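You operate a simulated robot arm through the tools that you are given. There is no shell and no other tool. Be economical: measure what you need, move in short steps, check, and stop when the job is done.

You are at the controls of a simulated two-armed robot. One attempt, no reset.

Task
Take the white indicator module and leave it on the top of the grey table. Put the tin marked "rings" from the top of the packing table on top of the pink cube lamp there and the tin that says "caps" on the top of the green stand. Open the sensor lid, turn the mode dial to OFF and shut the lid again. Turn the black fan's knob to 1. Turn the stand fan's knob to 3. Count the white parts boxes on the top of the teal cabinet, then put as many of the blue parts boxes from the top of the teal cabinet on the top of the black table. The order is free. Set down upright: white indicator module, blue parts box.

The check looks at the end state, three seconds after you hand in, the way a careful person would. Anything else that was tipped, shoved, dropped, spilled or broken makes it a failure. A push-on lid holds only when it is set on centred and level and pressed home; a screw cap is set on level and turned clockwise until tight.

Robot
Two 7-joint arms with three-finger grippers on one trunk, on a base that drives. Base frame: it is fixed to the floor where the robot stands at the start and does not move with it; the origin is under the middle of the robot, x ahead of it, y to its left, z up; the surface under the hand at the start is at about z = 780. Lengths are in mm, angles in degrees, forces in N, time in s.
The left shoulder is at the start at [30, 124, 1008], the right one opposite. With the tool pointing down near the work surface each hand reaches from about 100 to 780 mm from the robot's upright axis, wherever it stands, measured 20 degrees to its own side. Places, roughly: black fan's knob [-4900, -700, 400]; blue parts box [-7500, -5250, 750]; cube lamp (7x7x9 cm) [300, -900, 800]; green tin, orange tin, white tin, yellow tin [250, -1000, 750]; mode dial [-200, 1200, 1000]; sensor lid [-200, 1200, 1000]; stand fan's knob [-7200, -3600, 600]; top of the black table [-5500, -4700, 800]; top of the green stand [-1400, -2400, 600]; top of the grey table [-1400, -800, 800]; white indicator module (3x5x4 cm) [700, -200, 800]; white parts box [-7500, -5750, 750]. Payload 2.2 kg a hand.
Tool frame (each hand has its own): the origin (TCP) lies between the finger pads and is the grasp point; the fingertips stand 28 mm ahead of it; z points along the fingers, y is the line along which they close. The gripper opens to 102 mm. The gripper's body begins 71 mm behind the TCP.
Orientation is that of the tool frame in the base frame, as [roll, pitch, yaw] about the fixed x, y, z axes, in that order (R = Rz(yaw) Ry(pitch) Rx(roll)). With the fingers straight down and closing along the base's y, the tool's x points along the base's -x, its y along +y and its z along -z.

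Tools
- The arms move only by the tool move_arm. It takes "left_increments", "right_increments" or both (then of equal length, played together; a hand with none holds still); each is a list of rows, each a list of 7 numbers: the shift along the tool's x, y, z in mm, then the turn, a rotation vector about the tool's x, y, z in degrees, then the finger opening in mm, from 0 to 102. In form: [[x, y, z, wx, wy, wz, fingers], ...]. A call has 1 to 10 rows; each row is the pose to reach, as a shift and turn from the pose commanded when the call began, along the tool's axes at that moment. Each row takes 0.2 s and may step no farther than 50 mm and 8.6 degrees from the row before; otherwise, or with a gripper value out of range, the whole call is refused. A pose out of reach is approached as far as the arm can. The call stops where the force on the tool passes 40 N (or 10 N more than at its start, if that is more) or the arm is blocked; 0.2 s more then pass. Each finger halts on what it meets, pressing with about 31 N; the grip force reading is that of the motor and also rises with nothing between the fingers. The clock runs only during rows and for 0.2 s after the last one: add rows that repeat a pose to give the fingers time. The reply holds the time, the measured pose of the TCP, the force on the tool along the base axes, the opening and the grip force, in the units named above and with some noise, with the torque about the TCP (base axes, N m) and any sound that the robot's microphone picked up.
- Cameras (640 x 400 px; columns grow to the right, rows downward): "scene" is now at [26.5, 29.4, 1711.1]; the picture's right is [0.59, -0.80, -0.00], its down [-0.75, -0.55, -0.36] and it looks along [0.29, 0.22, -0.93] (base axes); focal length 214 px, centre (320, 200). "left" rides on the left gripper at [72, 38, -86] in its tool frame; the picture's right is [-0.46, 0.89, 0.00], its down [-0.60, -0.32, -0.73] and it looks along [-0.65, -0.34, 0.68] (tool axes); focal length 256 px, centre (320, 200). "right" rides on the right gripper at [69, 44, -86] in its tool frame; the picture's right is [-0.53, 0.85, 0.00], its down [-0.58, -0.36, -0.73] and it looks along [-0.62, -0.39, 0.68] (tool axes); focal length 256 px, centre (320, 200). There is no depth. A picture from a camera that has moved, and an enlarged one, comes with that camera's place and axes in the base frame and with its lens. The place of the scene camera against the robot may be out by one fixed shift of up to 18 mm in any direction.
- snapshot(camera): a new picture of that camera. No time passes.
- slide_trunk(by): slides the trunk up (or, below 0, down) by that many mm; the arms and the scene camera ride with it, the base frame stays. It gives what a move gives, with no picture.
- roll_base(legs): drives the robot by 1 to 6 legs, each [ahead, left, turn to the left] in mm, mm and degrees, along the robot's own axes; the way and the turn of a leg run together, so that a leg with both is an arc; at most 1500 mm and 180 degrees a leg. The arms and the cameras ride along, it lands a little off, and it stops where it bumps. It gives what a move gives.
- pan_tilt(pan, tilt): turns the head with the scene camera to pan (to the left, within 143 degrees either way) and tilt (down, from -29 to 69), counted from straight ahead of the robot. It gives what a move gives.
- zoom(camera, box): a new picture of the part [left, top, right, bottom] of that camera's present view, enlarged. No time passes.
- finish_job(): hands the job in; it is judged then, once.

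Go step by step. Nothing tells you exact positions but the pictures and the camera data: compare them with the known pose of the tool, close in by small moves and look again before you grip or let go. The budget is 217 turns and 212 pictures, counting those below and the enlarged ones. Unless the task says otherwise, let go and move clear before handing in.

The tools are called after "Request:" as name(argument=value, ...) on one line, values as JSON. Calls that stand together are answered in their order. move_arm: Moves the arms, as the interface text tells. Its arguments: {"type":"object","properties":{"left_increments":{"type":"array","items":{"type":"array","items":{"type":"number"}}},"right_increments":{"type":"array","items":{"type":"array","items":{"type":"number"}}}},"required":[]} The other tools are called the same way: slide_trunk (by) slides the trunk up or down; roll_base (legs) drives the base; pan_tilt (pan, tilt) turns the head that bears the scene camera; snapshot (camera) takes a picture; zoom (camera, box) takes an enlarged picture of a part of a camera's view; finish_job () hands the job in.

At the start:

```text
t: 0.0
left_ee_pos: [494.0, -21.8, 1175.6]
left_tool_rot: [179.9, -0.1, 180.0]
left_force: [-0.1, 0.1, -0.5]
left_ft_torque: [0.01, -0.01, -0.01]
left_gripper_width: 101.9
left_grasp_force: 0.0
right_ee_pos: [272.8, -412.5, 1214.8]
right_tool_rot: [179.9, 0.0, 179.9]
right_force: [0.2, 0.8, 0.0]
right_ft_torque: [0.0, 0.0, 0.0]
right_gripper_width: 102.3
right_grasp_force: 0.1
trunk travel left (down, up): [-250.0, 290.0]
robot x, y, heading: [2.0, -0.2, 0.0]
head pan, tilt: [36.4, 68.8]
```

scene: 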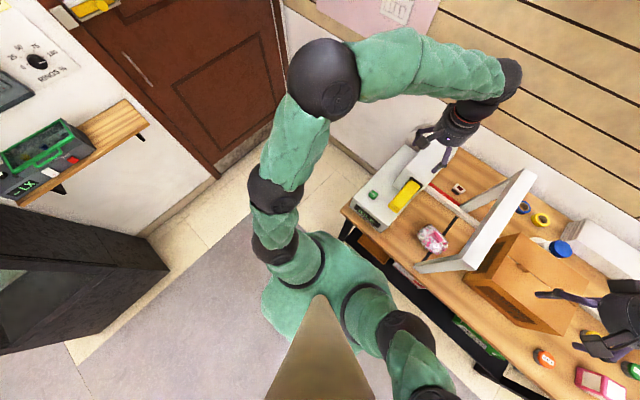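
right: 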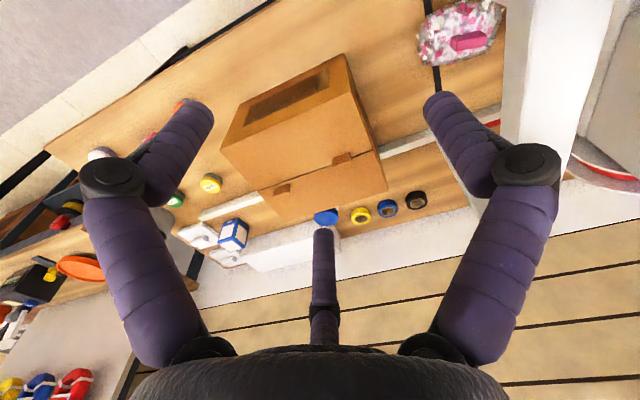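
left: 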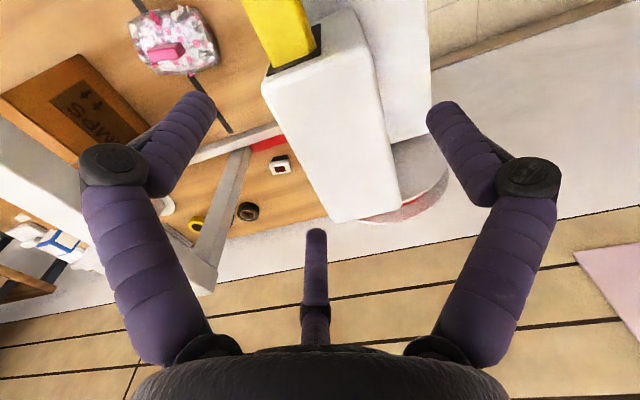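

I see the packing table ahead with a white frame, box, tins and, I think, the white indicator module near the far wall. I'll look around before moving.

Request:
zoom(camera="scene", box=[340, 120, 640, 310])

Request:
pan_tilt(pan=-50, tilt=45)

Request:
snapshot(camera="scene")

```text
2.11 times, centred on (490, 215) of scene
camera zoom: at [26.5, 29.4, 1711.1], right [0.59, -0.8, 0.0], down [-0.75, -0.55, -0.36], along [0.29, 0.22, -0.93], focal length 452 px, centre (-38, 168)
```

zoom: 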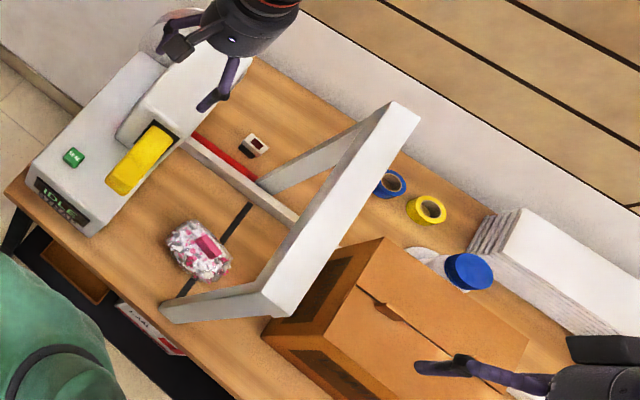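

```text
t: 1.6
left_ee_pos: [494.1, -20.6, 1177.4]
left_tool_rot: [180.0, 0.0, -180.0]
left_force: [-0.6, 0.9, 0.3]
left_ft_torque: [0.03, -0.03, 0.02]
left_gripper_width: 102.1
left_grasp_force: 0.0
right_ee_pos: [272.5, -410.8, 1215.4]
right_tool_rot: [179.9, 0.0, -180.0]
right_force: [0.1, 0.7, 0.7]
right_ft_torque: [0.04, 0.03, -0.03]
right_gripper_width: 102.1
right_grasp_force: 0.0
trunk travel left (down, up): [-250.0, 290.0]
robot x, y, heading: [2.4, 0.2, -0.2]
head pan, tilt: [-50.0, 45.0]
```

```text
207 pictures are left
camera scene: at [33.8, -66.1, 1739.9], right [-0.77, -0.64, 0.0], down [-0.46, 0.54, -0.71], along [0.45, -0.54, -0.71], focal length 214 px, centre (320, 200)
```

scene: 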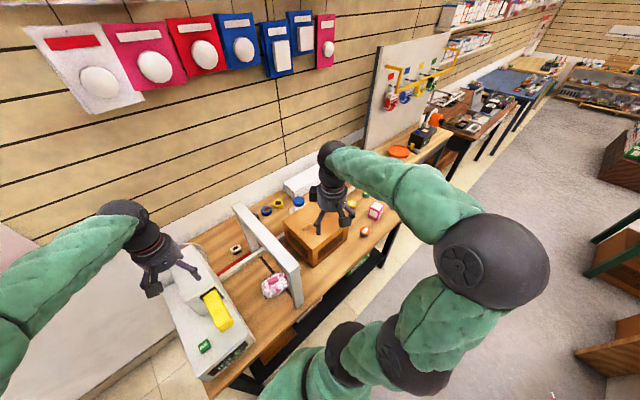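

The module is at about (736, -241) on the table, left of the white arch. I'll look around the room to map the other places.

Request:
zoom(camera="scene", box=[230, 150, 430, 275])

Request:
pan_tilt(pan=95, tilt=40)

Request:
snapshot(camera="scene")

Request:
pan_tilt(pan=-140, tilt=25)

Request:
snapshot(camera="scene")

Request:
pan_tilt(pan=140, tilt=25)

Request:
snapshot(camera="scene")

```text
3.20 times, centred on (330, 212) of scene
camera zoom: at [33.8, -66.1, 1739.9], right [-0.77, -0.64, 0.0], down [-0.46, 0.54, -0.71], along [0.45, -0.54, -0.71], focal length 686 px, centre (288, 160)
```

zoom: 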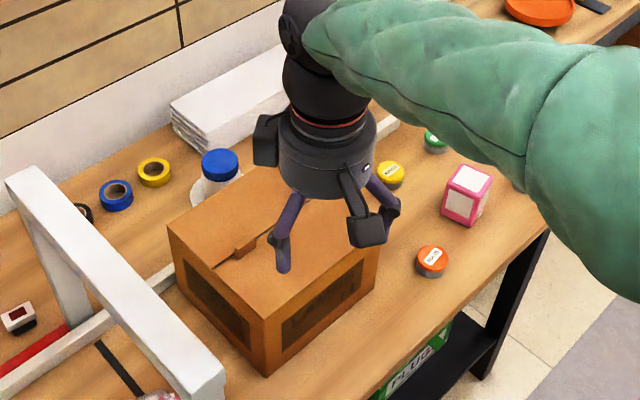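

```text
t: 3.9
left_ee_pos: [493.6, -21.7, 1176.5]
left_tool_rot: [-179.9, 0.0, 180.0]
left_force: [-0.1, 0.3, 0.1]
left_ft_torque: [0.02, 0.0, 0.01]
left_gripper_width: 102.1
left_grasp_force: 0.0
right_ee_pos: [272.2, -410.3, 1214.2]
right_tool_rot: [179.9, 0.0, 179.9]
right_force: [-1.5, 0.1, 0.0]
right_ft_torque: [0.02, -0.01, -0.04]
right_gripper_width: 101.9
right_grasp_force: 0.1
trunk travel left (down, up): [-250.0, 290.0]
robot x, y, heading: [-2.4, 0.8, 0.1]
head pan, tilt: [95.0, 40.0]
```

```text
205 pictures are left
camera scene: at [-25.8, 80.9, 1747.2], right [1.0, 0.09, 0.0], down [0.06, -0.64, -0.77], along [-0.07, 0.76, -0.64], focal length 214 px, centre (320, 200)
```

scene: 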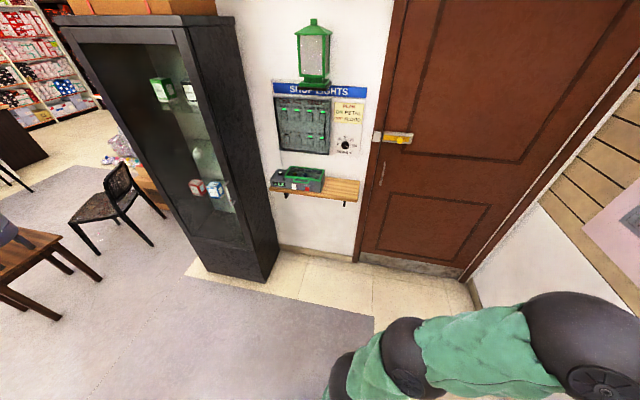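

```text
t: 7.2
left_ee_pos: [493.9, -21.1, 1177.2]
left_tool_rot: [179.9, 0.1, 179.9]
left_force: [1.1, -0.6, 0.3]
left_ft_torque: [0.02, 0.0, 0.0]
left_gripper_width: 101.9
left_grasp_force: 0.0
right_ee_pos: [273.0, -411.8, 1215.6]
right_tool_rot: [179.9, 0.0, 179.9]
right_force: [-0.3, 0.1, 0.1]
right_ft_torque: [0.01, -0.03, -0.04]
right_gripper_width: 101.9
right_grasp_force: 0.0
trunk travel left (down, up): [-250.0, 290.0]
robot x, y, heading: [1.7, -1.0, -0.3]
head pan, tilt: [-140.0, 25.0]
```

```text
204 pictures are left
camera scene: at [-89.0, -63.1, 1770.5], right [-0.64, 0.77, 0.0], down [0.32, 0.27, -0.91], along [-0.69, -0.58, -0.42], focal length 214 px, centre (320, 200)
```

scene: 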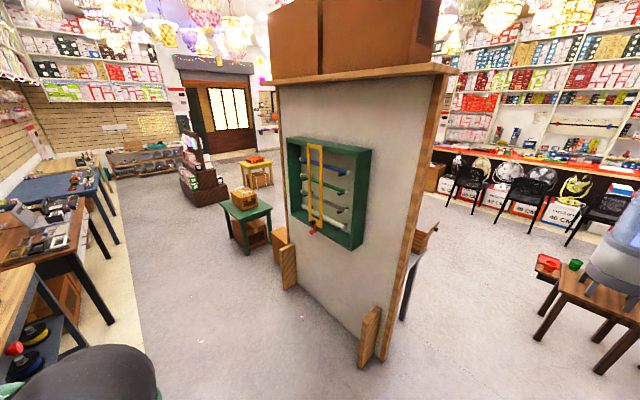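

```text
t: 11.1
left_ee_pos: [493.6, -21.0, 1177.7]
left_tool_rot: [180.0, 0.0, 180.0]
left_force: [0.4, 0.6, 0.5]
left_ft_torque: [-0.04, -0.02, -0.02]
left_gripper_width: 102.2
left_grasp_force: 0.1
right_ee_pos: [272.7, -411.9, 1214.4]
right_tool_rot: [179.9, 0.0, 180.0]
right_force: [0.8, 1.1, 0.1]
right_ft_torque: [-0.03, -0.01, -0.01]
right_gripper_width: 101.9
right_grasp_force: 0.0
trunk travel left (down, up): [-250.0, 290.0]
robot x, y, heading: [0.3, 1.1, 0.3]
head pan, tilt: [140.0, 25.0]
```

```text
203 pictures are left
camera scene: at [-89.0, 55.4, 1770.5], right [0.64, 0.77, 0.0], down [0.32, -0.27, -0.91], along [-0.69, 0.58, -0.42], focal length 214 px, centre (320, 200)
```

scene: 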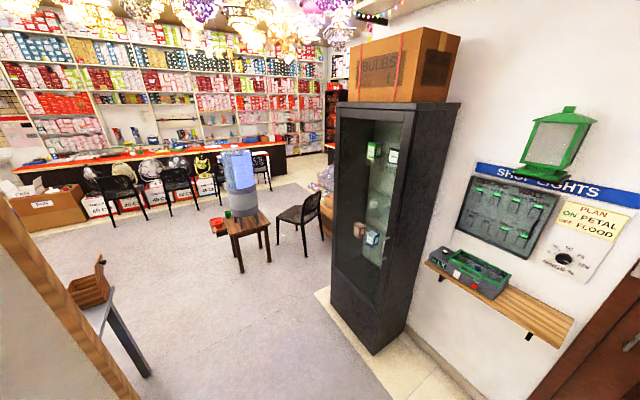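

Request:
zoom(camera="left", box=[180, 80, 340, 260])

Request:
zoom(camera="right", box=[60, 80, 260, 280])

```text
2.22 times, centred on (260, 170) of left
camera zoom: at [421.0, 16.2, 1262.5], right [0.46, 0.89, 0.0], down [0.6, -0.32, 0.73], along [0.65, -0.34, -0.68], focal length 569 px, centre (453, 267)
```

zoom: 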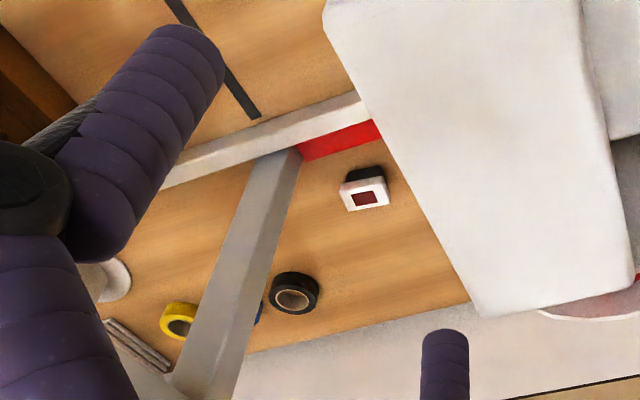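

```text
2.00 times, centred on (160, 180) of right
camera zoom: at [203.8, -368.7, 1301.2], right [0.53, 0.85, 0.0], down [0.58, -0.37, 0.73], along [0.62, -0.39, -0.68], focal length 512 px, centre (640, 240)
```

zoom: 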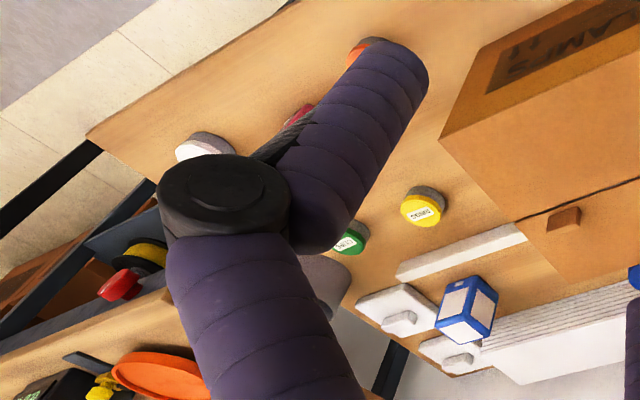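

The module stands upright (white cap with a red window up, black foot) at about (704, -231). I bring the right hand over it for a close look while moving the left hand aside.

Request:
move_arm(right_increments=[[-35, 18, 0, 0, 0, 0, 102], [-70, 36, 0, 0, 0, 0, 102], [-105, 54, 0, 0, 0, 0, 102], [-140, 72, 0, 0, 0, 0, 102], [-175, 90, 0, 0, 0, 0, 102], [-210, 110, 0, 0, 0, 0, 102], [-245, 130, 10, 0, 0, 0, 102], [-280, 150, 30, 0, 0, 0, 102], [-315, 170, 60, 0, 0, 0, 102], [-350, 180, 80, 0, 0, 0, 102]], left_increments=[[10, 20, 0, 0, 0, 0, 102], [30, 40, 0, 0, 0, 0, 102], [50, 60, 0, 0, 0, 0, 102], [70, 80, 0, 0, 0, 0, 102], [90, 100, 0, 0, 0, 0, 102], [110, 120, 0, 0, 0, 0, 102], [130, 140, 0, 0, 0, 0, 102], [150, 160, 0, 0, 0, 0, 102], [170, 180, 0, 0, 0, 0, 102], [190, 200, 0, 0, 0, 0, 102]])

Request:
snapshot(camera="right")

Request:
pan_tilt(pan=-20, tilt=50)

Request:
snapshot(camera="scene")

```text
refused: row 9 steps farther than a row can; nothing moved
```

```text
200 pictures are left
camera right: at [203.8, -368.7, 1301.2], right [0.53, 0.85, 0.0], down [0.58, -0.37, 0.73], along [0.62, -0.39, -0.68], focal length 256 px, centre (320, 200)
```

right: 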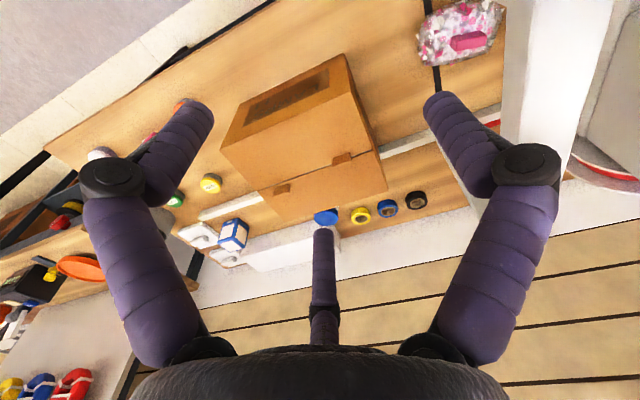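

```text
t: 13.6
left_ee_pos: [494.5, -20.6, 1176.4]
left_tool_rot: [179.9, 0.0, -180.0]
left_force: [0.1, 0.6, 0.3]
left_ft_torque: [0.0, -0.01, -0.03]
left_gripper_width: 101.9
left_grasp_force: 0.1
right_ee_pos: [273.3, -411.7, 1215.4]
right_tool_rot: [179.9, 0.0, 180.0]
right_force: [-0.1, 1.0, -0.1]
right_ft_torque: [-0.03, 0.02, -0.03]
right_gripper_width: 101.8
right_grasp_force: 0.0
trunk travel left (down, up): [-250.0, 290.0]
robot x, y, heading: [0.1, 2.6, 0.3]
head pan, tilt: [-20.0, 50.0]
```

```text
199 pictures are left
camera scene: at [53.9, -30.1, 1733.0], right [-0.34, -0.94, 0.0], down [-0.72, 0.26, -0.64], along [0.6, -0.22, -0.77], focal length 214 px, centre (320, 200)
```

scene: 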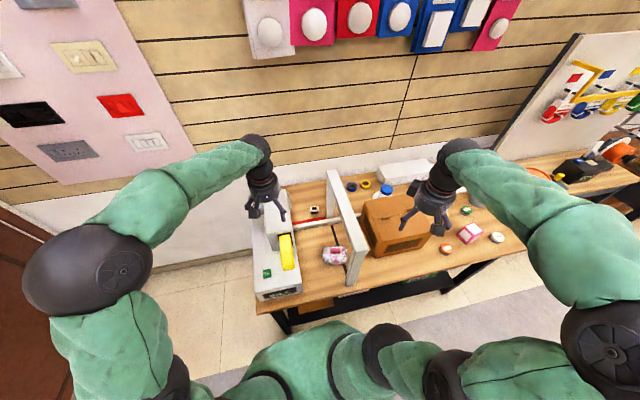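

I'll use the left arm instead, because its forearm stays clear of the arch. To do that I drive 250 mm to the right first.

Request:
roll_base(legs=[[0, -250, 0]])

Request:
snapshot(camera="left")

Request:
snapshot(camera="right")

```text
t: 15.4
left_ee_pos: [493.0, -271.3, 1176.7]
left_tool_rot: [179.9, 0.0, -179.8]
left_force: [-0.9, -0.3, -0.1]
left_ft_torque: [0.04, 0.0, 0.03]
left_gripper_width: 101.9
left_grasp_force: 0.0
right_ee_pos: [273.2, -661.4, 1215.3]
right_tool_rot: [179.9, -0.1, -179.9]
right_force: [-0.1, -0.9, 0.1]
right_ft_torque: [0.0, -0.02, -0.01]
right_gripper_width: 101.9
right_grasp_force: 0.1
trunk travel left (down, up): [-250.0, 290.0]
robot x, y, heading: [1.1, -248.6, -0.0]
head pan, tilt: [-20.0, 50.0]
```

```text
198 pictures are left
camera left: at [421.2, -233.9, 1262.6], right [0.46, 0.89, 0.0], down [0.6, -0.32, 0.73], along [0.65, -0.34, -0.68], focal length 256 px, centre (320, 200)
```

left: 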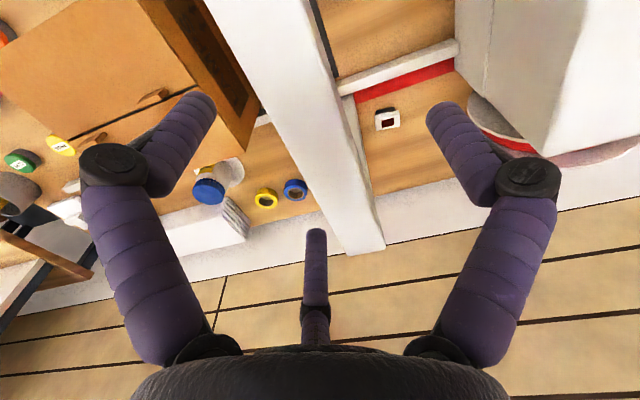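

```text
197 pictures are left
camera right: at [204.2, -619.0, 1300.8], right [0.53, 0.85, 0.0], down [0.58, -0.37, 0.73], along [0.62, -0.39, -0.68], focal length 256 px, centre (320, 200)
```

right: 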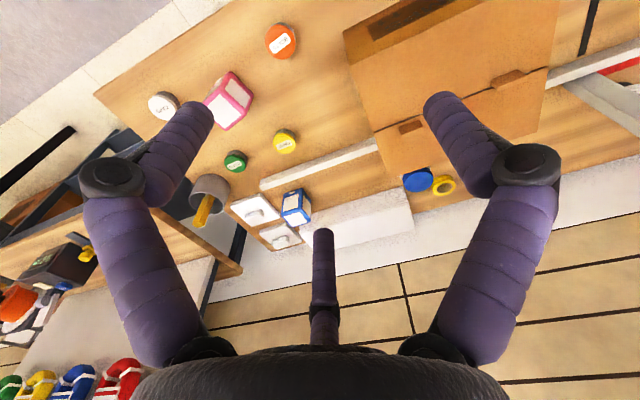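

Request:
zoom(camera="left", box=[280, 20, 480, 270])

Request:
zoom(camera="scene", box=[100, 130, 340, 280])

```text
1.60 times, centred on (380, 145) of left
camera zoom: at [421.2, -233.9, 1262.6], right [0.46, 0.89, 0.0], down [0.6, -0.32, 0.73], along [0.65, -0.34, -0.68], focal length 410 px, centre (224, 288)
```

zoom: 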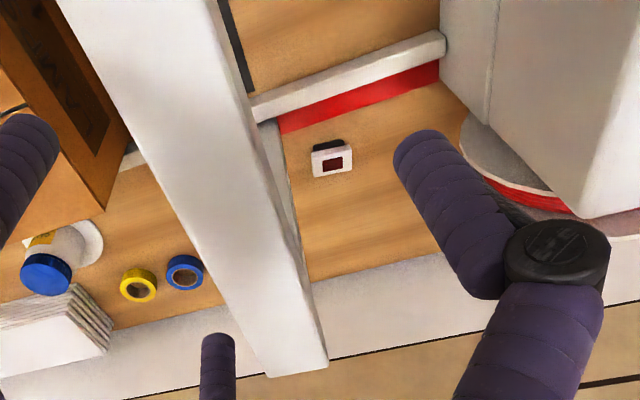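

```text
2.67 times, centred on (220, 205) of scene
camera zoom: at [54.1, -281.0, 1733.0], right [-0.34, -0.94, 0.0], down [-0.72, 0.26, -0.64], along [0.6, -0.22, -0.77], focal length 572 px, centre (587, 187)
```

zoom: 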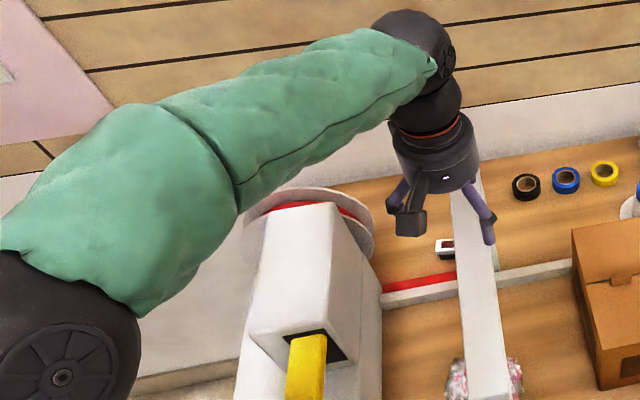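

The module sits about 65 mm from the arch beam, which is rotated roughly -7°. I'll hover higher over it to see its exact orientation.

Request:
move_arm(left_increments=[[-30, 11, 20, 0, 0, 0, 102], [-60, 22, 40, 0, 0, 0, 102], [-90, 33, 60, 0, 0, 0, 102], [-120, 45, 80, 0, 0, 0, 102], [-147, 56, 96, 0, 0, 0, 102]])

Request:
zoom(camera="left", box=[180, 0, 430, 200])

```text
t: 16.1
left_ee_pos: [566.1, -243.9, 1130.0]
left_tool_rot: [-179.7, -0.2, 179.9]
left_force: [-5.0, -1.0, 8.6]
left_ft_torque: [-0.14, 0.64, -0.3]
left_gripper_width: 102.4
left_grasp_force: 0.1
right_ee_pos: [272.2, -661.1, 1214.6]
right_tool_rot: [179.9, 0.0, -179.9]
right_force: [0.3, -0.1, -0.2]
right_ft_torque: [-0.02, 0.05, -0.03]
right_gripper_width: 102.1
right_grasp_force: 0.1
trunk travel left (down, up): [-250.0, 290.0]
robot x, y, heading: [1.8, -250.6, -0.1]
head pan, tilt: [-20.0, 50.0]
stopped in row 3 (left hand): the force on the tool passed its limit at 77 N (the readings are from after the stop); the commanded pose is now the measured one
```

```text
2.00 times, centred on (305, 100) of left
camera zoom: at [494.3, -205.6, 1214.8], right [0.47, 0.88, -0.01], down [0.61, -0.31, 0.73], along [0.64, -0.35, -0.68], focal length 512 px, centre (350, 400)
```

zoom: 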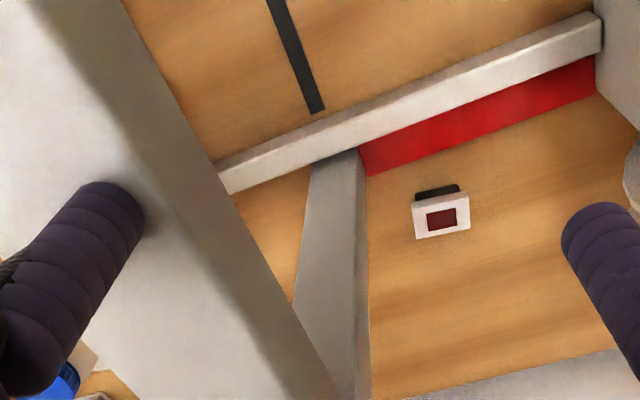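

The left finger touched the arch beam, so its top is at about z = 1100, higher than I judged. I lift off and check that it did not shift.

Request:
move_arm(left_increments=[[0, 10, -30, 0, 0, 0, 102], [0, 30, -60, 0, 0, 0, 102]])

Request:
zoom(camera="scene", box=[100, 130, 340, 280])

Request:
snapshot(camera="left")

```text
t: 16.7
left_ee_pos: [566.0, -213.8, 1188.6]
left_tool_rot: [-179.6, -0.3, -180.0]
left_force: [-0.2, 0.4, 0.2]
left_ft_torque: [-0.01, -0.02, -0.01]
left_gripper_width: 102.1
left_grasp_force: 0.1
right_ee_pos: [272.1, -659.8, 1215.4]
right_tool_rot: [179.9, 0.0, -179.9]
right_force: [0.2, -0.2, -0.3]
right_ft_torque: [-0.04, 0.0, -0.02]
right_gripper_width: 101.9
right_grasp_force: 0.0
trunk travel left (down, up): [-250.0, 290.0]
robot x, y, heading: [1.3, -247.3, 0.2]
head pan, tilt: [-20.0, 50.0]
```

```text
2.67 times, centred on (220, 205) of scene
camera zoom: at [53.8, -278.6, 1733.0], right [-0.34, -0.94, 0.0], down [-0.72, 0.26, -0.64], along [0.6, -0.22, -0.77], focal length 572 px, centre (587, 187)
```

zoom: 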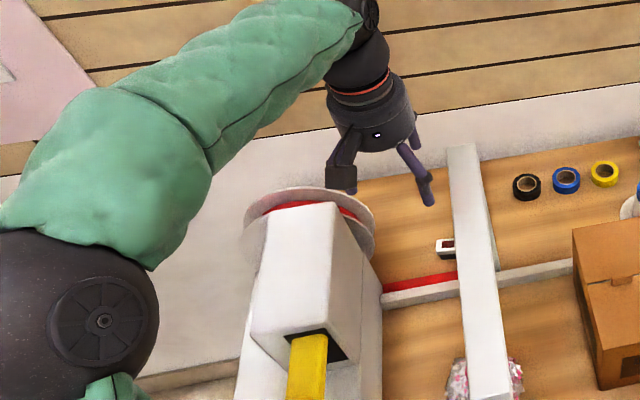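

```text
192 pictures are left
camera left: at [493.8, -175.7, 1274.8], right [0.47, 0.89, -0.01], down [0.61, -0.31, 0.73], along [0.64, -0.34, -0.68], focal length 256 px, centre (320, 200)
```

left: 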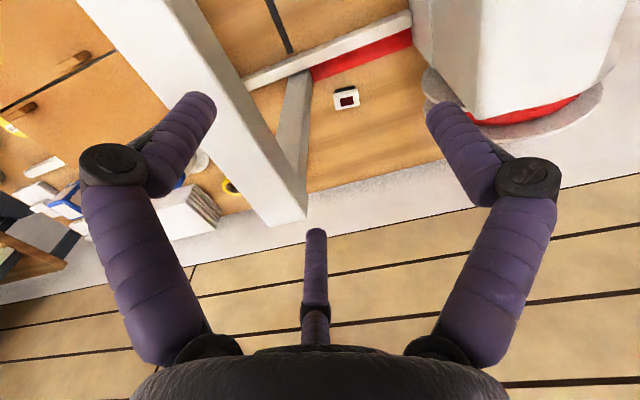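

The arch stands unchanged. Its far top corner is at about (673, -286, 1105), and the module is centred at about (706, -240) with its short axis at -16°. I turn the left hand so it closes along that short axis.

Request:
move_arm(left_increments=[[-10, 0, 0, 0, 0, 8.5, 80], [-20, 0, 0, 0, 0, 17, 80], [-35, 0, 0, 0, 0, 25.5, 80], [-50, 0, 0, 0, 0, 34, 80], [-65, 0, 0, 0, 0, 42.5, 80], [-80, 0, 0, 0, 0, 51, 80], [-95, 0, 0, 0, 0, 59.5, 80], [-110, 0, 0, 0, 0, 68, 80], [-125, 0, 0, 0, 0, 76.5, 80], [-140, 0, 0, 0, 0, 85, 80]])

Request:
move_arm(left_increments=[[0, 0, 0, 0, 0, 7, 80], [0, 0, 0, 0, 0, 14, 80], [0, 0, 0, 0, 0, 21, 80]])

Request:
snapshot(camera="left")

Request:
snapshot(camera="scene")

```text
t: 18.9
left_ee_pos: [698.9, -210.3, 1185.4]
left_tool_rot: [-179.9, 0.2, 94.9]
left_force: [1.5, 1.9, 3.6]
left_ft_torque: [-0.12, 0.06, 0.02]
left_gripper_width: 79.4
left_grasp_force: 0.1
left hand out of reach, approached as far as the arm can: row 10
right_ee_pos: [276.3, -662.8, 1212.3]
right_tool_rot: [179.7, -0.2, -179.9]
right_force: [0.9, -1.2, -0.7]
right_ft_torque: [0.07, 0.16, 0.01]
right_gripper_width: 102.0
right_grasp_force: 0.0
trunk travel left (down, up): [-250.0, 290.0]
robot x, y, heading: [0.9, -248.9, -0.2]
head pan, tilt: [-20.0, 50.0]
```

```text
t: 19.7
left_ee_pos: [696.1, -212.4, 1184.0]
left_tool_rot: [-179.8, 0.4, 73.8]
left_force: [-0.2, -0.6, 0.1]
left_ft_torque: [-0.02, 0.02, -0.02]
left_gripper_width: 79.9
left_grasp_force: 0.0
right_ee_pos: [272.1, -661.1, 1214.6]
right_tool_rot: [179.9, 0.0, -179.9]
right_force: [0.7, 0.2, 0.7]
right_ft_torque: [-0.03, -0.03, -0.02]
right_gripper_width: 102.0
right_grasp_force: 0.0
trunk travel left (down, up): [-250.0, 290.0]
robot x, y, heading: [-2.1, -249.5, -0.3]
head pan, tilt: [-20.0, 50.0]
```

```text
191 pictures are left
camera left: at [752.1, -152.7, 1268.1], right [0.72, -0.69, 0.0], down [-0.47, -0.49, 0.74], along [-0.51, -0.53, -0.68], focal length 256 px, centre (320, 200)
```

left: 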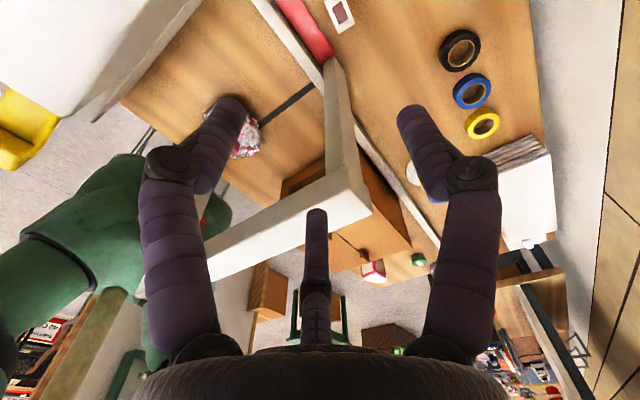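

```text
190 pictures are left
camera scene: at [53.8, -279.3, 1733.0], right [-0.34, -0.94, 0.0], down [-0.72, 0.26, -0.64], along [0.6, -0.22, -0.77], focal length 214 px, centre (320, 200)
```

scene: 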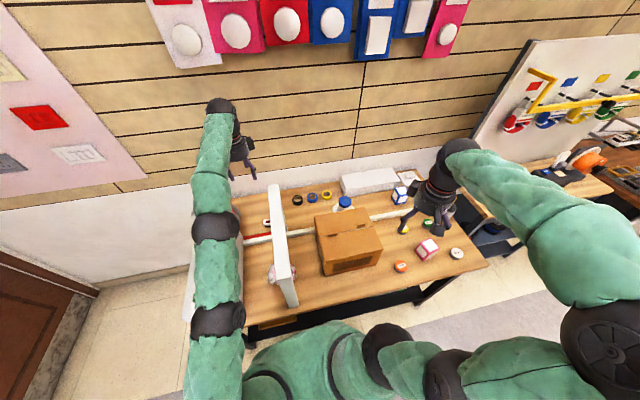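

Request:
move_arm(left_increments=[[-12, 9, 10, 0, -4, 0, 80], [-24, 17, 20, 0, -8, 0, 80], [-24, 17, 60, 0, -12, 0, 80], [-24, 17, 105, 0, -12, 0, 80], [-24, 17, 150, 0, -12, 0, 80], [-24, 17, 195, 0, -12, 0, 80], [-24, 17, 240, 0, -12, 0, 80], [-24, 17, 260, 0, -12, 0, 80]])

Request:
snapshot(camera="left")

Request:
zoom(camera="scene", box=[150, 100, 350, 270])

```text
t: 21.5
left_ee_pos: [712.5, -241.3, 922.4]
left_tool_rot: [-179.6, 12.4, 74.0]
left_force: [0.6, 0.4, 0.2]
left_ft_torque: [0.0, 0.02, -0.02]
left_gripper_width: 79.8
left_grasp_force: 0.1
left hand out of reach, approached as far as the arm can: row 1, 2, 6, 7, 8
right_ee_pos: [273.2, -660.7, 1214.3]
right_tool_rot: [180.0, 0.0, -179.9]
right_force: [-0.2, 0.2, -0.4]
right_ft_torque: [-0.01, -0.02, -0.01]
right_gripper_width: 102.2
right_grasp_force: 0.0
trunk travel left (down, up): [-250.0, 290.0]
robot x, y, heading: [-3.0, -251.9, -0.1]
head pan, tilt: [-20.0, 50.0]
```

```text
189 pictures are left
camera left: at [773.3, -166.9, 989.9], right [0.73, -0.68, 0.09], down [-0.42, -0.33, 0.85], along [-0.54, -0.65, -0.53], focal length 256 px, centre (320, 200)
```

left: 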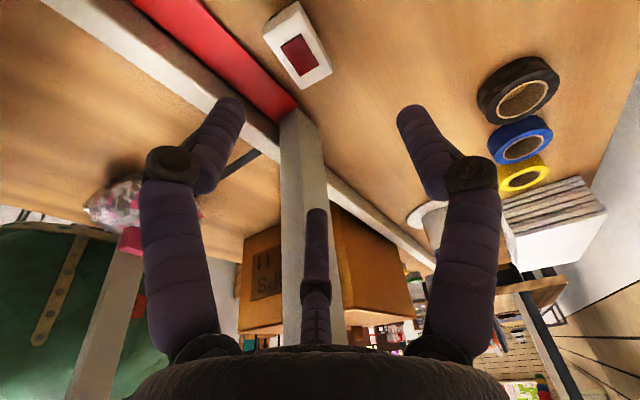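

```text
2.35 times, centred on (250, 185) of scene
camera zoom: at [54.1, -279.6, 1733.0], right [-0.34, -0.94, 0.0], down [-0.72, 0.26, -0.64], along [0.6, -0.22, -0.77], focal length 505 px, centre (485, 235)
```

zoom: 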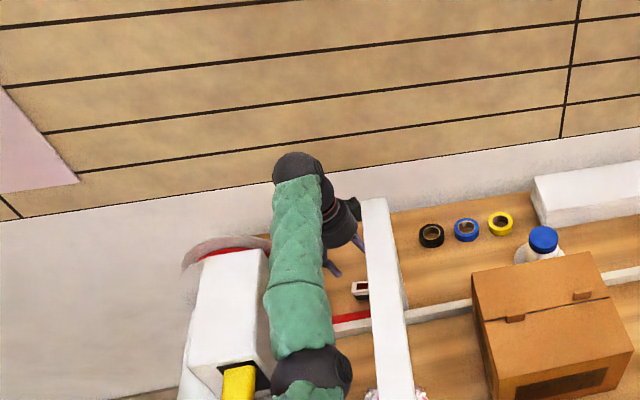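

Request:
move_arm(left_increments=[[9, 0, 40, 0, 0, 0, 80], [18, 0, 75, 0, 0, 0, 80]])

Request:
snapshot(camera="left")

```text
t: 22.1
left_ee_pos: [712.0, -242.9, 844.6]
left_tool_rot: [-179.9, 12.4, 73.9]
left_force: [0.2, 0.5, 0.0]
left_ft_torque: [-0.01, 0.03, -0.03]
left_gripper_width: 79.9
left_grasp_force: 0.1
right_ee_pos: [274.1, -661.0, 1214.4]
right_tool_rot: [179.9, 0.1, -180.0]
right_force: [0.0, 0.8, 0.2]
right_ft_torque: [0.02, 0.03, 0.01]
right_gripper_width: 102.1
right_grasp_force: 0.0
trunk travel left (down, up): [-250.0, 290.0]
robot x, y, heading: [2.7, -249.3, 0.1]
head pan, tilt: [-20.0, 50.0]
```

```text
187 pictures are left
camera left: at [772.3, -167.8, 913.0], right [0.73, -0.68, 0.1], down [-0.42, -0.33, 0.84], along [-0.54, -0.65, -0.53], focal length 256 px, centre (320, 200)
```

left: 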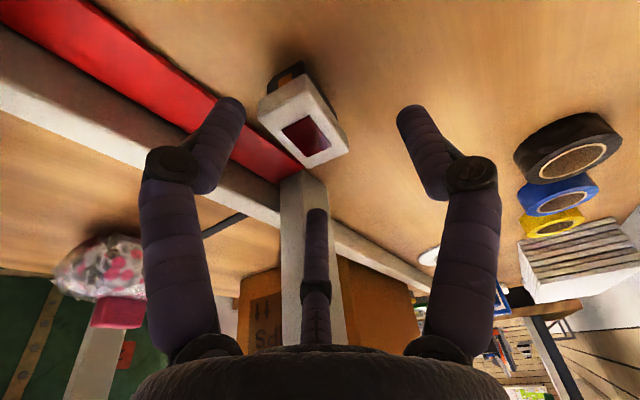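

Request:
move_arm(left_increments=[[6, -4, 20, 0, 0, 0, 80], [13, -4, 40, 0, 0, 0, 80]])

Request:
snapshot(camera="left")

```text
t: 22.7
left_ee_pos: [707.0, -236.0, 807.0]
left_tool_rot: [179.9, 12.3, 74.0]
left_force: [-8.1, 3.3, 15.0]
left_ft_torque: [0.74, 0.4, 0.14]
left_gripper_width: 87.3
left_grasp_force: 4.8
right_ee_pos: [270.4, -660.3, 1216.4]
right_tool_rot: [179.9, 0.3, -179.9]
right_force: [0.9, -0.7, 0.6]
right_ft_torque: [0.02, 0.0, 0.02]
right_gripper_width: 102.2
right_grasp_force: 0.0
trunk travel left (down, up): [-250.0, 290.0]
robot x, y, heading: [-2.3, -247.2, -0.1]
head pan, tilt: [-20.0, 50.0]
```

```text
186 pictures are left
camera left: at [767.2, -161.0, 876.1], right [0.73, -0.68, 0.1], down [-0.43, -0.33, 0.84], along [-0.54, -0.65, -0.53], focal length 256 px, centre (320, 200)
```

left: 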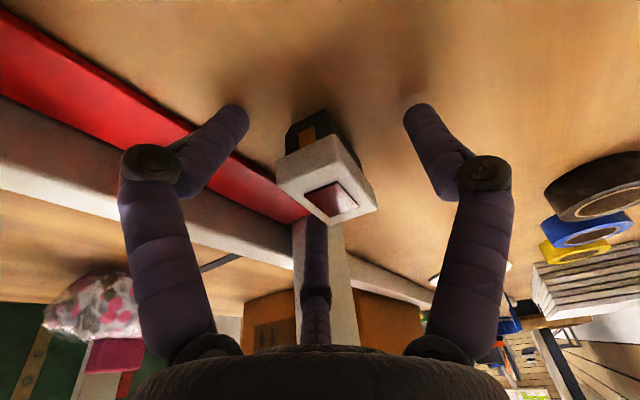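

The module is now between the fingers and the fingertips touch the table. I back off 5 mm and close.

Request:
move_arm(left_increments=[[-1, 0, -5, 0, 0, 0, 70], [-1, 0, -5, 0, 0, 0, 50], [-1, 0, -5, 0, 0, 0, 35], [-1, 0, -5, 0, 0, 0, 20], [-1, 0, -5, 0, 0, 0, 20]])

Request:
snapshot(camera="left")

```text
t: 23.9
left_ee_pos: [708.0, -236.0, 812.8]
left_tool_rot: [179.7, 12.3, 74.1]
left_force: [3.5, 6.4, 24.1]
left_ft_torque: [0.27, -0.06, -0.06]
left_gripper_width: 38.3
left_grasp_force: 30.9
right_ee_pos: [273.0, -660.6, 1216.5]
right_tool_rot: [179.9, 0.0, -179.9]
right_force: [-0.3, 0.9, 0.3]
right_ft_torque: [0.01, 0.01, -0.03]
right_gripper_width: 101.9
right_grasp_force: 0.0
trunk travel left (down, up): [-250.0, 290.0]
robot x, y, heading: [-2.7, -254.0, -0.0]
head pan, tilt: [-20.0, 50.0]
```

```text
185 pictures are left
camera left: at [768.6, -161.5, 881.5], right [0.73, -0.68, 0.1], down [-0.43, -0.33, 0.84], along [-0.54, -0.66, -0.53], focal length 256 px, centre (320, 200)
```

left: 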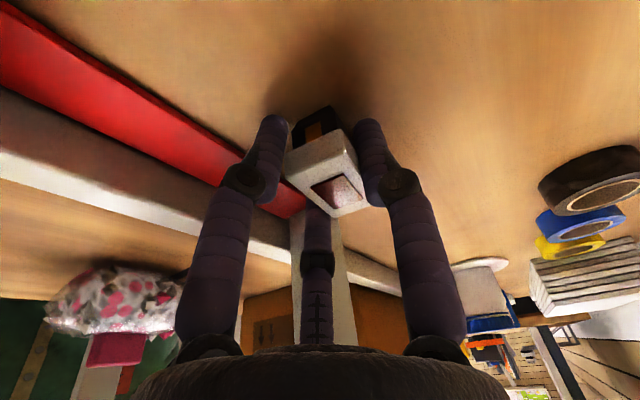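

Request:
move_arm(left_increments=[[-4, 0, -18, 0, 0, 0, 20], [-8, 0, -40, 0, 0, 0, 20], [-10, 0, -80, 0, 0, 0, 20], [-20, 0, -125, 0, 0, 0, 20], [-29, 0, -170, 0, 0, 0, 20], [-38, 0, -215, 0, 0, 0, 20], [-38, 0, -260, 0, 0, 0, 20], [-38, 0, -305, 0, 0, 0, 20], [-38, 0, -340, 0, 0, 0, 20]])

Request:
snapshot(camera="left")

```text
t: 25.9
left_ee_pos: [702.9, -203.0, 1143.3]
left_tool_rot: [-179.7, 12.4, 74.0]
left_force: [-1.1, 0.4, -1.1]
left_ft_torque: [-0.02, -0.02, -0.04]
left_gripper_width: 37.9
left_grasp_force: 31.3
left hand out of reach, approached as far as the arm can: row 3, 4, 5, 9
right_ee_pos: [272.7, -660.0, 1216.1]
right_tool_rot: [179.9, 0.0, -179.8]
right_force: [-0.2, 0.6, 0.1]
right_ft_torque: [-0.04, 0.0, -0.01]
right_gripper_width: 102.0
right_grasp_force: 0.0
trunk travel left (down, up): [-250.0, 290.0]
robot x, y, heading: [-3.7, -247.5, -0.1]
head pan, tilt: [-20.0, 50.0]
```

```text
184 pictures are left
camera left: at [764.1, -128.1, 1210.7], right [0.73, -0.68, 0.1], down [-0.42, -0.33, 0.84], along [-0.54, -0.65, -0.53], focal length 256 px, centre (320, 200)
```

left: 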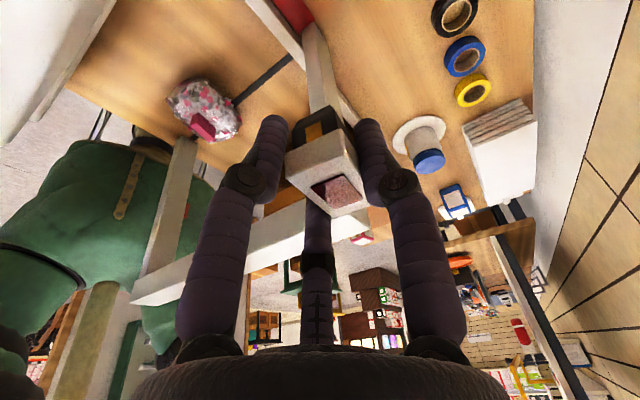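

The module is gripped with its black foot down. I draw the left arm back toward the robot and look at the tins with the right camera.

Request:
move_arm(left_increments=[[2, -39, -7, 0, 0, 0, 20], [4, -78, -14, 0, 0, 0, 20], [7, -117, -21, 0, 0, 0, 20], [9, -156, -28, 0, 0, 0, 20], [11, -195, -35, 0, 0, 0, 20], [13, -234, -42, 0, 0, 0, 20], [15, -273, -49, 0, 0, 0, 20], [18, -312, -56, 0, 0, 0, 20], [20, -350, -65, 0, 0, 0, 20]])

Request:
zoom(camera="right", box=[130, 0, 380, 220])

Request:
snapshot(camera="scene")

```text
t: 27.9
left_ee_pos: [371.1, -71.0, 1206.6]
left_tool_rot: [180.0, 12.5, 74.0]
left_force: [0.3, 0.7, 0.0]
left_ft_torque: [0.03, -0.03, 0.0]
left_gripper_width: 37.9
left_grasp_force: 31.9
left hand out of reach, approached as far as the arm can: row 1
right_ee_pos: [272.0, -660.7, 1215.6]
right_tool_rot: [179.8, 0.2, -179.9]
right_force: [0.0, 0.1, 0.6]
right_ft_torque: [0.0, -0.05, 0.0]
right_gripper_width: 102.2
right_grasp_force: 0.0
trunk travel left (down, up): [-250.0, 290.0]
robot x, y, heading: [0.8, -246.7, -0.2]
head pan, tilt: [-20.0, 50.0]
```

```text
1.82 times, centred on (255, 110) of right
camera zoom: at [202.4, -617.6, 1301.6], right [0.53, 0.85, 0.0], down [0.58, -0.36, 0.73], along [0.62, -0.39, -0.68], focal length 465 px, centre (438, 364)
```

zoom: 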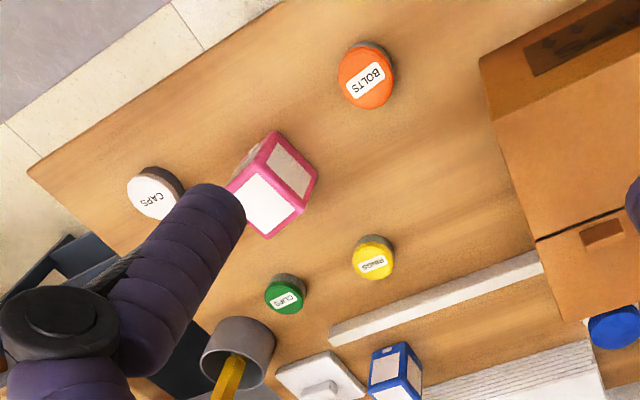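

```text
182 pictures are left
camera scene: at [51.7, -279.0, 1733.1], right [-0.34, -0.94, 0.0], down [-0.72, 0.26, -0.64], along [0.6, -0.22, -0.77], focal length 214 px, centre (320, 200)
```

scene: 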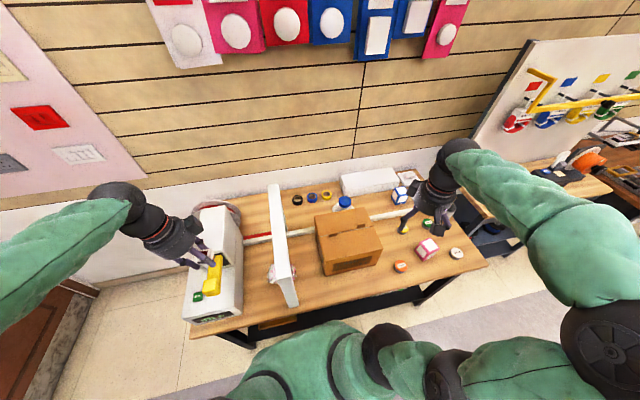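

Labels read: orange bolts, yellow rings, green clips, white caps. I drive 400 mm right so the tins and lamp are in front of the right arm.

Request:
roll_base(legs=[[0, -400, 0]])

Request:
move_arm(right_increments=[[0, 30, 0, 0, 0, 0, 102], [-15, 70, 0, 0, 0, 0, 102], [-30, 110, 10, 0, 0, 0, 102], [-45, 150, 30, 0, 0, 0, 102]])

Request:
snapshot(camera="right")

Request:
pan_tilt(pan=-25, tilt=60)

Request:
snapshot(camera="scene")

```text
t: 30.4
left_ee_pos: [373.7, -473.8, 1207.3]
left_tool_rot: [-179.8, 12.3, 74.1]
left_force: [-0.4, -1.4, -0.3]
left_ft_torque: [0.01, 0.0, 0.04]
left_gripper_width: 38.3
left_grasp_force: 30.9
right_ee_pos: [275.1, -1065.2, 1216.4]
right_tool_rot: [180.0, -0.1, -179.7]
right_force: [0.6, -1.4, -0.1]
right_ft_torque: [0.04, 0.02, 0.0]
right_gripper_width: 102.1
right_grasp_force: 0.1
trunk travel left (down, up): [-250.0, 290.0]
robot x, y, heading: [2.8, -653.5, -0.0]
head pan, tilt: [-20.0, 50.0]
```

```text
t: 31.4
left_ee_pos: [374.3, -473.3, 1206.9]
left_tool_rot: [-179.8, 12.5, 74.1]
left_force: [-0.6, 0.0, -0.4]
left_ft_torque: [-0.04, 0.02, 0.02]
left_gripper_width: 38.4
left_grasp_force: 31.1
right_ee_pos: [318.8, -912.9, 1183.8]
right_tool_rot: [-180.0, -0.1, -179.8]
right_force: [-0.1, 0.4, -0.6]
right_ft_torque: [0.0, 0.03, 0.0]
right_gripper_width: 102.1
right_grasp_force: 0.0
trunk travel left (down, up): [-250.0, 290.0]
robot x, y, heading: [-0.8, -652.7, 0.0]
head pan, tilt: [-20.0, 50.0]
```

```text
181 pictures are left
camera right: at [249.8, -869.6, 1270.0], right [0.53, 0.85, 0.0], down [0.58, -0.36, 0.73], along [0.62, -0.39, -0.68], focal length 256 px, centre (320, 200)
```

right: 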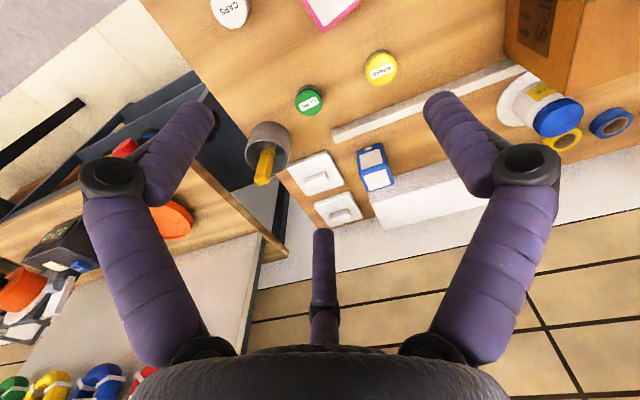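

```text
t: 32.2
left_ee_pos: [373.2, -472.5, 1207.7]
left_tool_rot: [-179.8, 12.5, 74.1]
left_force: [-0.1, -0.8, -0.1]
left_ft_torque: [0.0, 0.01, 0.03]
left_gripper_width: 38.1
left_grasp_force: 30.9
right_ee_pos: [317.8, -913.9, 1183.8]
right_tool_rot: [179.9, 0.0, -179.8]
right_force: [0.3, -0.3, -0.1]
right_ft_torque: [0.03, -0.01, -0.01]
right_gripper_width: 101.8
right_grasp_force: 0.0
trunk travel left (down, up): [-250.0, 290.0]
robot x, y, heading: [1.2, -653.8, -0.1]
head pan, tilt: [-25.0, 60.0]
```

```text
180 pictures are left
camera scene: at [42.8, -684.4, 1720.5], right [-0.42, -0.91, 0.0], down [-0.79, 0.36, -0.5], along [0.45, -0.21, -0.87], focal length 214 px, centre (320, 200)
```

scene: 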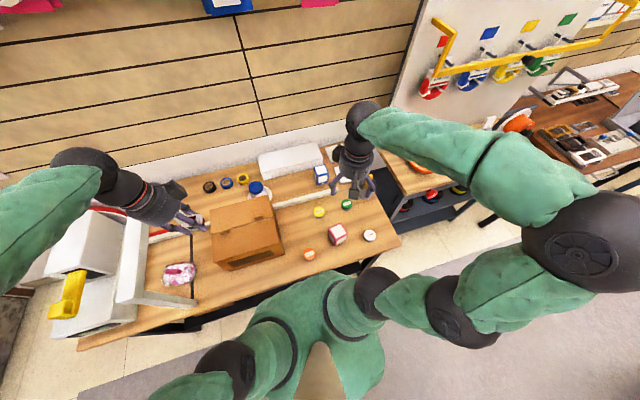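

Request:
move_arm(right_increments=[[-32, 11, 20, 0, 0, 0, 90], [-65, 22, 50, 0, 0, 0, 90], [-97, 33, 85, 0, 0, 0, 90], [-130, 44, 120, 0, 0, 0, 90], [-130, 44, 165, 0, 0, 0, 90], [-130, 44, 210, 0, 0, 0, 90], [-130, 44, 255, 0, 0, 0, 90], [-130, 44, 290, 0, 0, 0, 90]])

Request:
snapshot(camera="right")

```text
t: 34.0
left_ee_pos: [374.4, -474.3, 1206.9]
left_tool_rot: [-179.8, 12.4, 74.1]
left_force: [-0.7, -0.3, 0.6]
left_ft_torque: [0.04, 0.03, 0.03]
left_gripper_width: 38.1
left_grasp_force: 30.9
right_ee_pos: [448.5, -868.2, 892.7]
right_tool_rot: [179.9, 0.1, -179.7]
right_force: [-0.4, -0.2, 0.3]
right_ft_torque: [0.0, 0.02, 0.02]
right_gripper_width: 89.9
right_grasp_force: 0.0
trunk travel left (down, up): [-250.0, 290.0]
robot x, y, heading: [2.3, -652.4, -0.1]
head pan, tilt: [-25.0, 60.0]
```

```text
179 pictures are left
camera right: at [378.8, -825.8, 978.4], right [0.53, 0.85, 0.0], down [0.58, -0.36, 0.73], along [0.62, -0.39, -0.68], focal length 256 px, centre (320, 200)
```

right: 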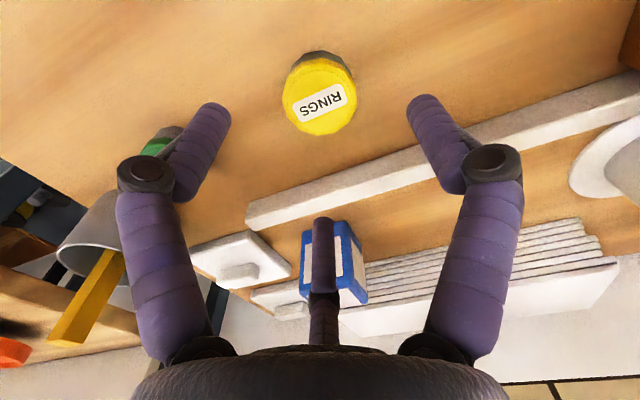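

The rings tin is right below the TCP at (448, -869). I go down and close.

Request:
move_arm(right_increments=[[0, 0, 40, 0, 0, 0, 90], [0, 0, 72, 0, 0, 0, 90], [0, 0, 80, 0, 0, 0, 90], [0, 0, 79, 0, 0, 0, 70], [0, 0, 78, 0, 0, 0, 50], [0, 0, 77, 0, 0, 0, 38], [0, 0, 77, 0, 0, 0, 38]])

Request:
snapshot(camera="right")

```text
t: 35.6
left_ee_pos: [374.0, -473.4, 1206.1]
left_tool_rot: [-179.7, 12.4, 74.2]
left_force: [-0.5, -0.6, -0.6]
left_ft_torque: [0.01, 0.02, 0.01]
left_gripper_width: 38.2
left_grasp_force: 31.4
right_ee_pos: [448.2, -867.0, 818.4]
right_tool_rot: [179.9, 0.0, -179.8]
right_force: [-1.0, 0.5, -0.4]
right_ft_torque: [0.03, -0.02, -0.01]
right_gripper_width: 51.0
right_grasp_force: 31.1
trunk travel left (down, up): [-250.0, 290.0]
robot x, y, heading: [-0.3, -652.1, 0.1]
head pan, tilt: [-25.0, 60.0]
```

```text
178 pictures are left
camera right: at [379.3, -825.6, 904.2], right [0.53, 0.85, 0.0], down [0.58, -0.36, 0.73], along [0.62, -0.39, -0.68], focal length 256 px, centre (320, 200)
```

right: 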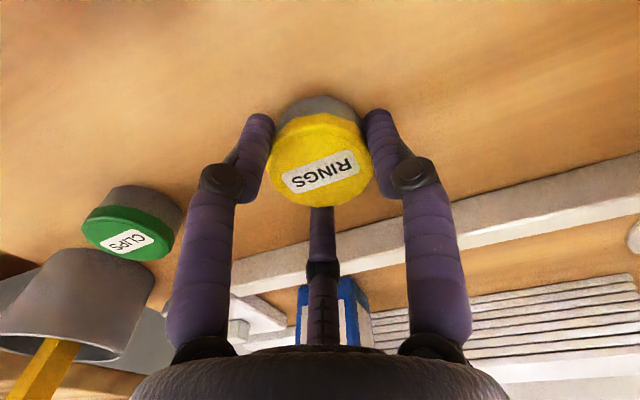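

Request:
move_arm(right_increments=[[0, 0, -20, 0, 0, 0, 38], [0, 0, -60, 0, 0, 0, 38], [0, 0, -105, 0, 0, 0, 38], [10, 0, -150, 0, 0, 0, 38], [45, 0, -185, 0, 0, 0, 38], [85, 0, -210, 0, 0, 0, 38], [125, 0, -235, 0, 0, 0, 38], [165, 0, -260, 0, 0, 0, 38], [205, 0, -270, 0, 0, 0, 38]])

Request:
snapshot(camera="right")

Request:
zoom(camera="scene", box=[280, 160, 440, 280])

```text
t: 37.6
left_ee_pos: [372.0, -473.8, 1207.6]
left_tool_rot: [-179.9, 12.4, 74.1]
left_force: [0.2, 0.4, 0.6]
left_ft_torque: [0.01, 0.01, 0.02]
left_gripper_width: 38.1
left_grasp_force: 30.4
right_ee_pos: [243.6, -870.0, 1089.1]
right_tool_rot: [179.9, 0.1, -179.8]
right_force: [-0.6, -0.5, -1.4]
right_ft_torque: [0.0, -0.03, 0.0]
right_gripper_width: 50.9
right_grasp_force: 31.1
trunk travel left (down, up): [-250.0, 290.0]
robot x, y, heading: [1.8, -650.3, 0.2]
head pan, tilt: [-25.0, 60.0]
```

```text
177 pictures are left
camera right: at [175.1, -827.6, 1174.1], right [0.53, 0.85, 0.0], down [0.58, -0.36, 0.73], along [0.62, -0.39, -0.68], focal length 256 px, centre (320, 200)
```

right: 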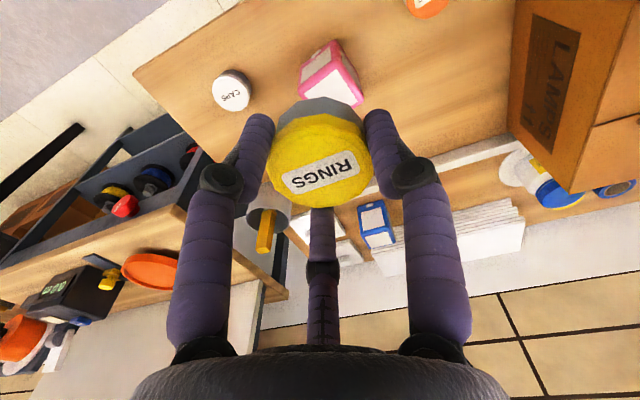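

```text
3.33 times, centred on (360, 220) of scene
camera zoom: at [40.9, -684.5, 1720.5], right [-0.42, -0.91, 0.0], down [-0.79, 0.36, -0.5], along [0.45, -0.21, -0.87], focal length 715 px, centre (187, 133)
```

zoom: 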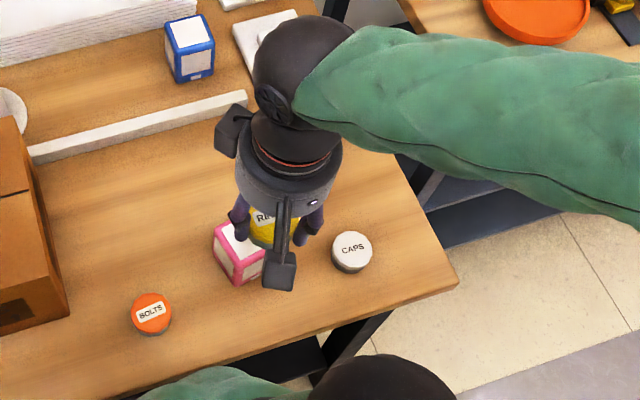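

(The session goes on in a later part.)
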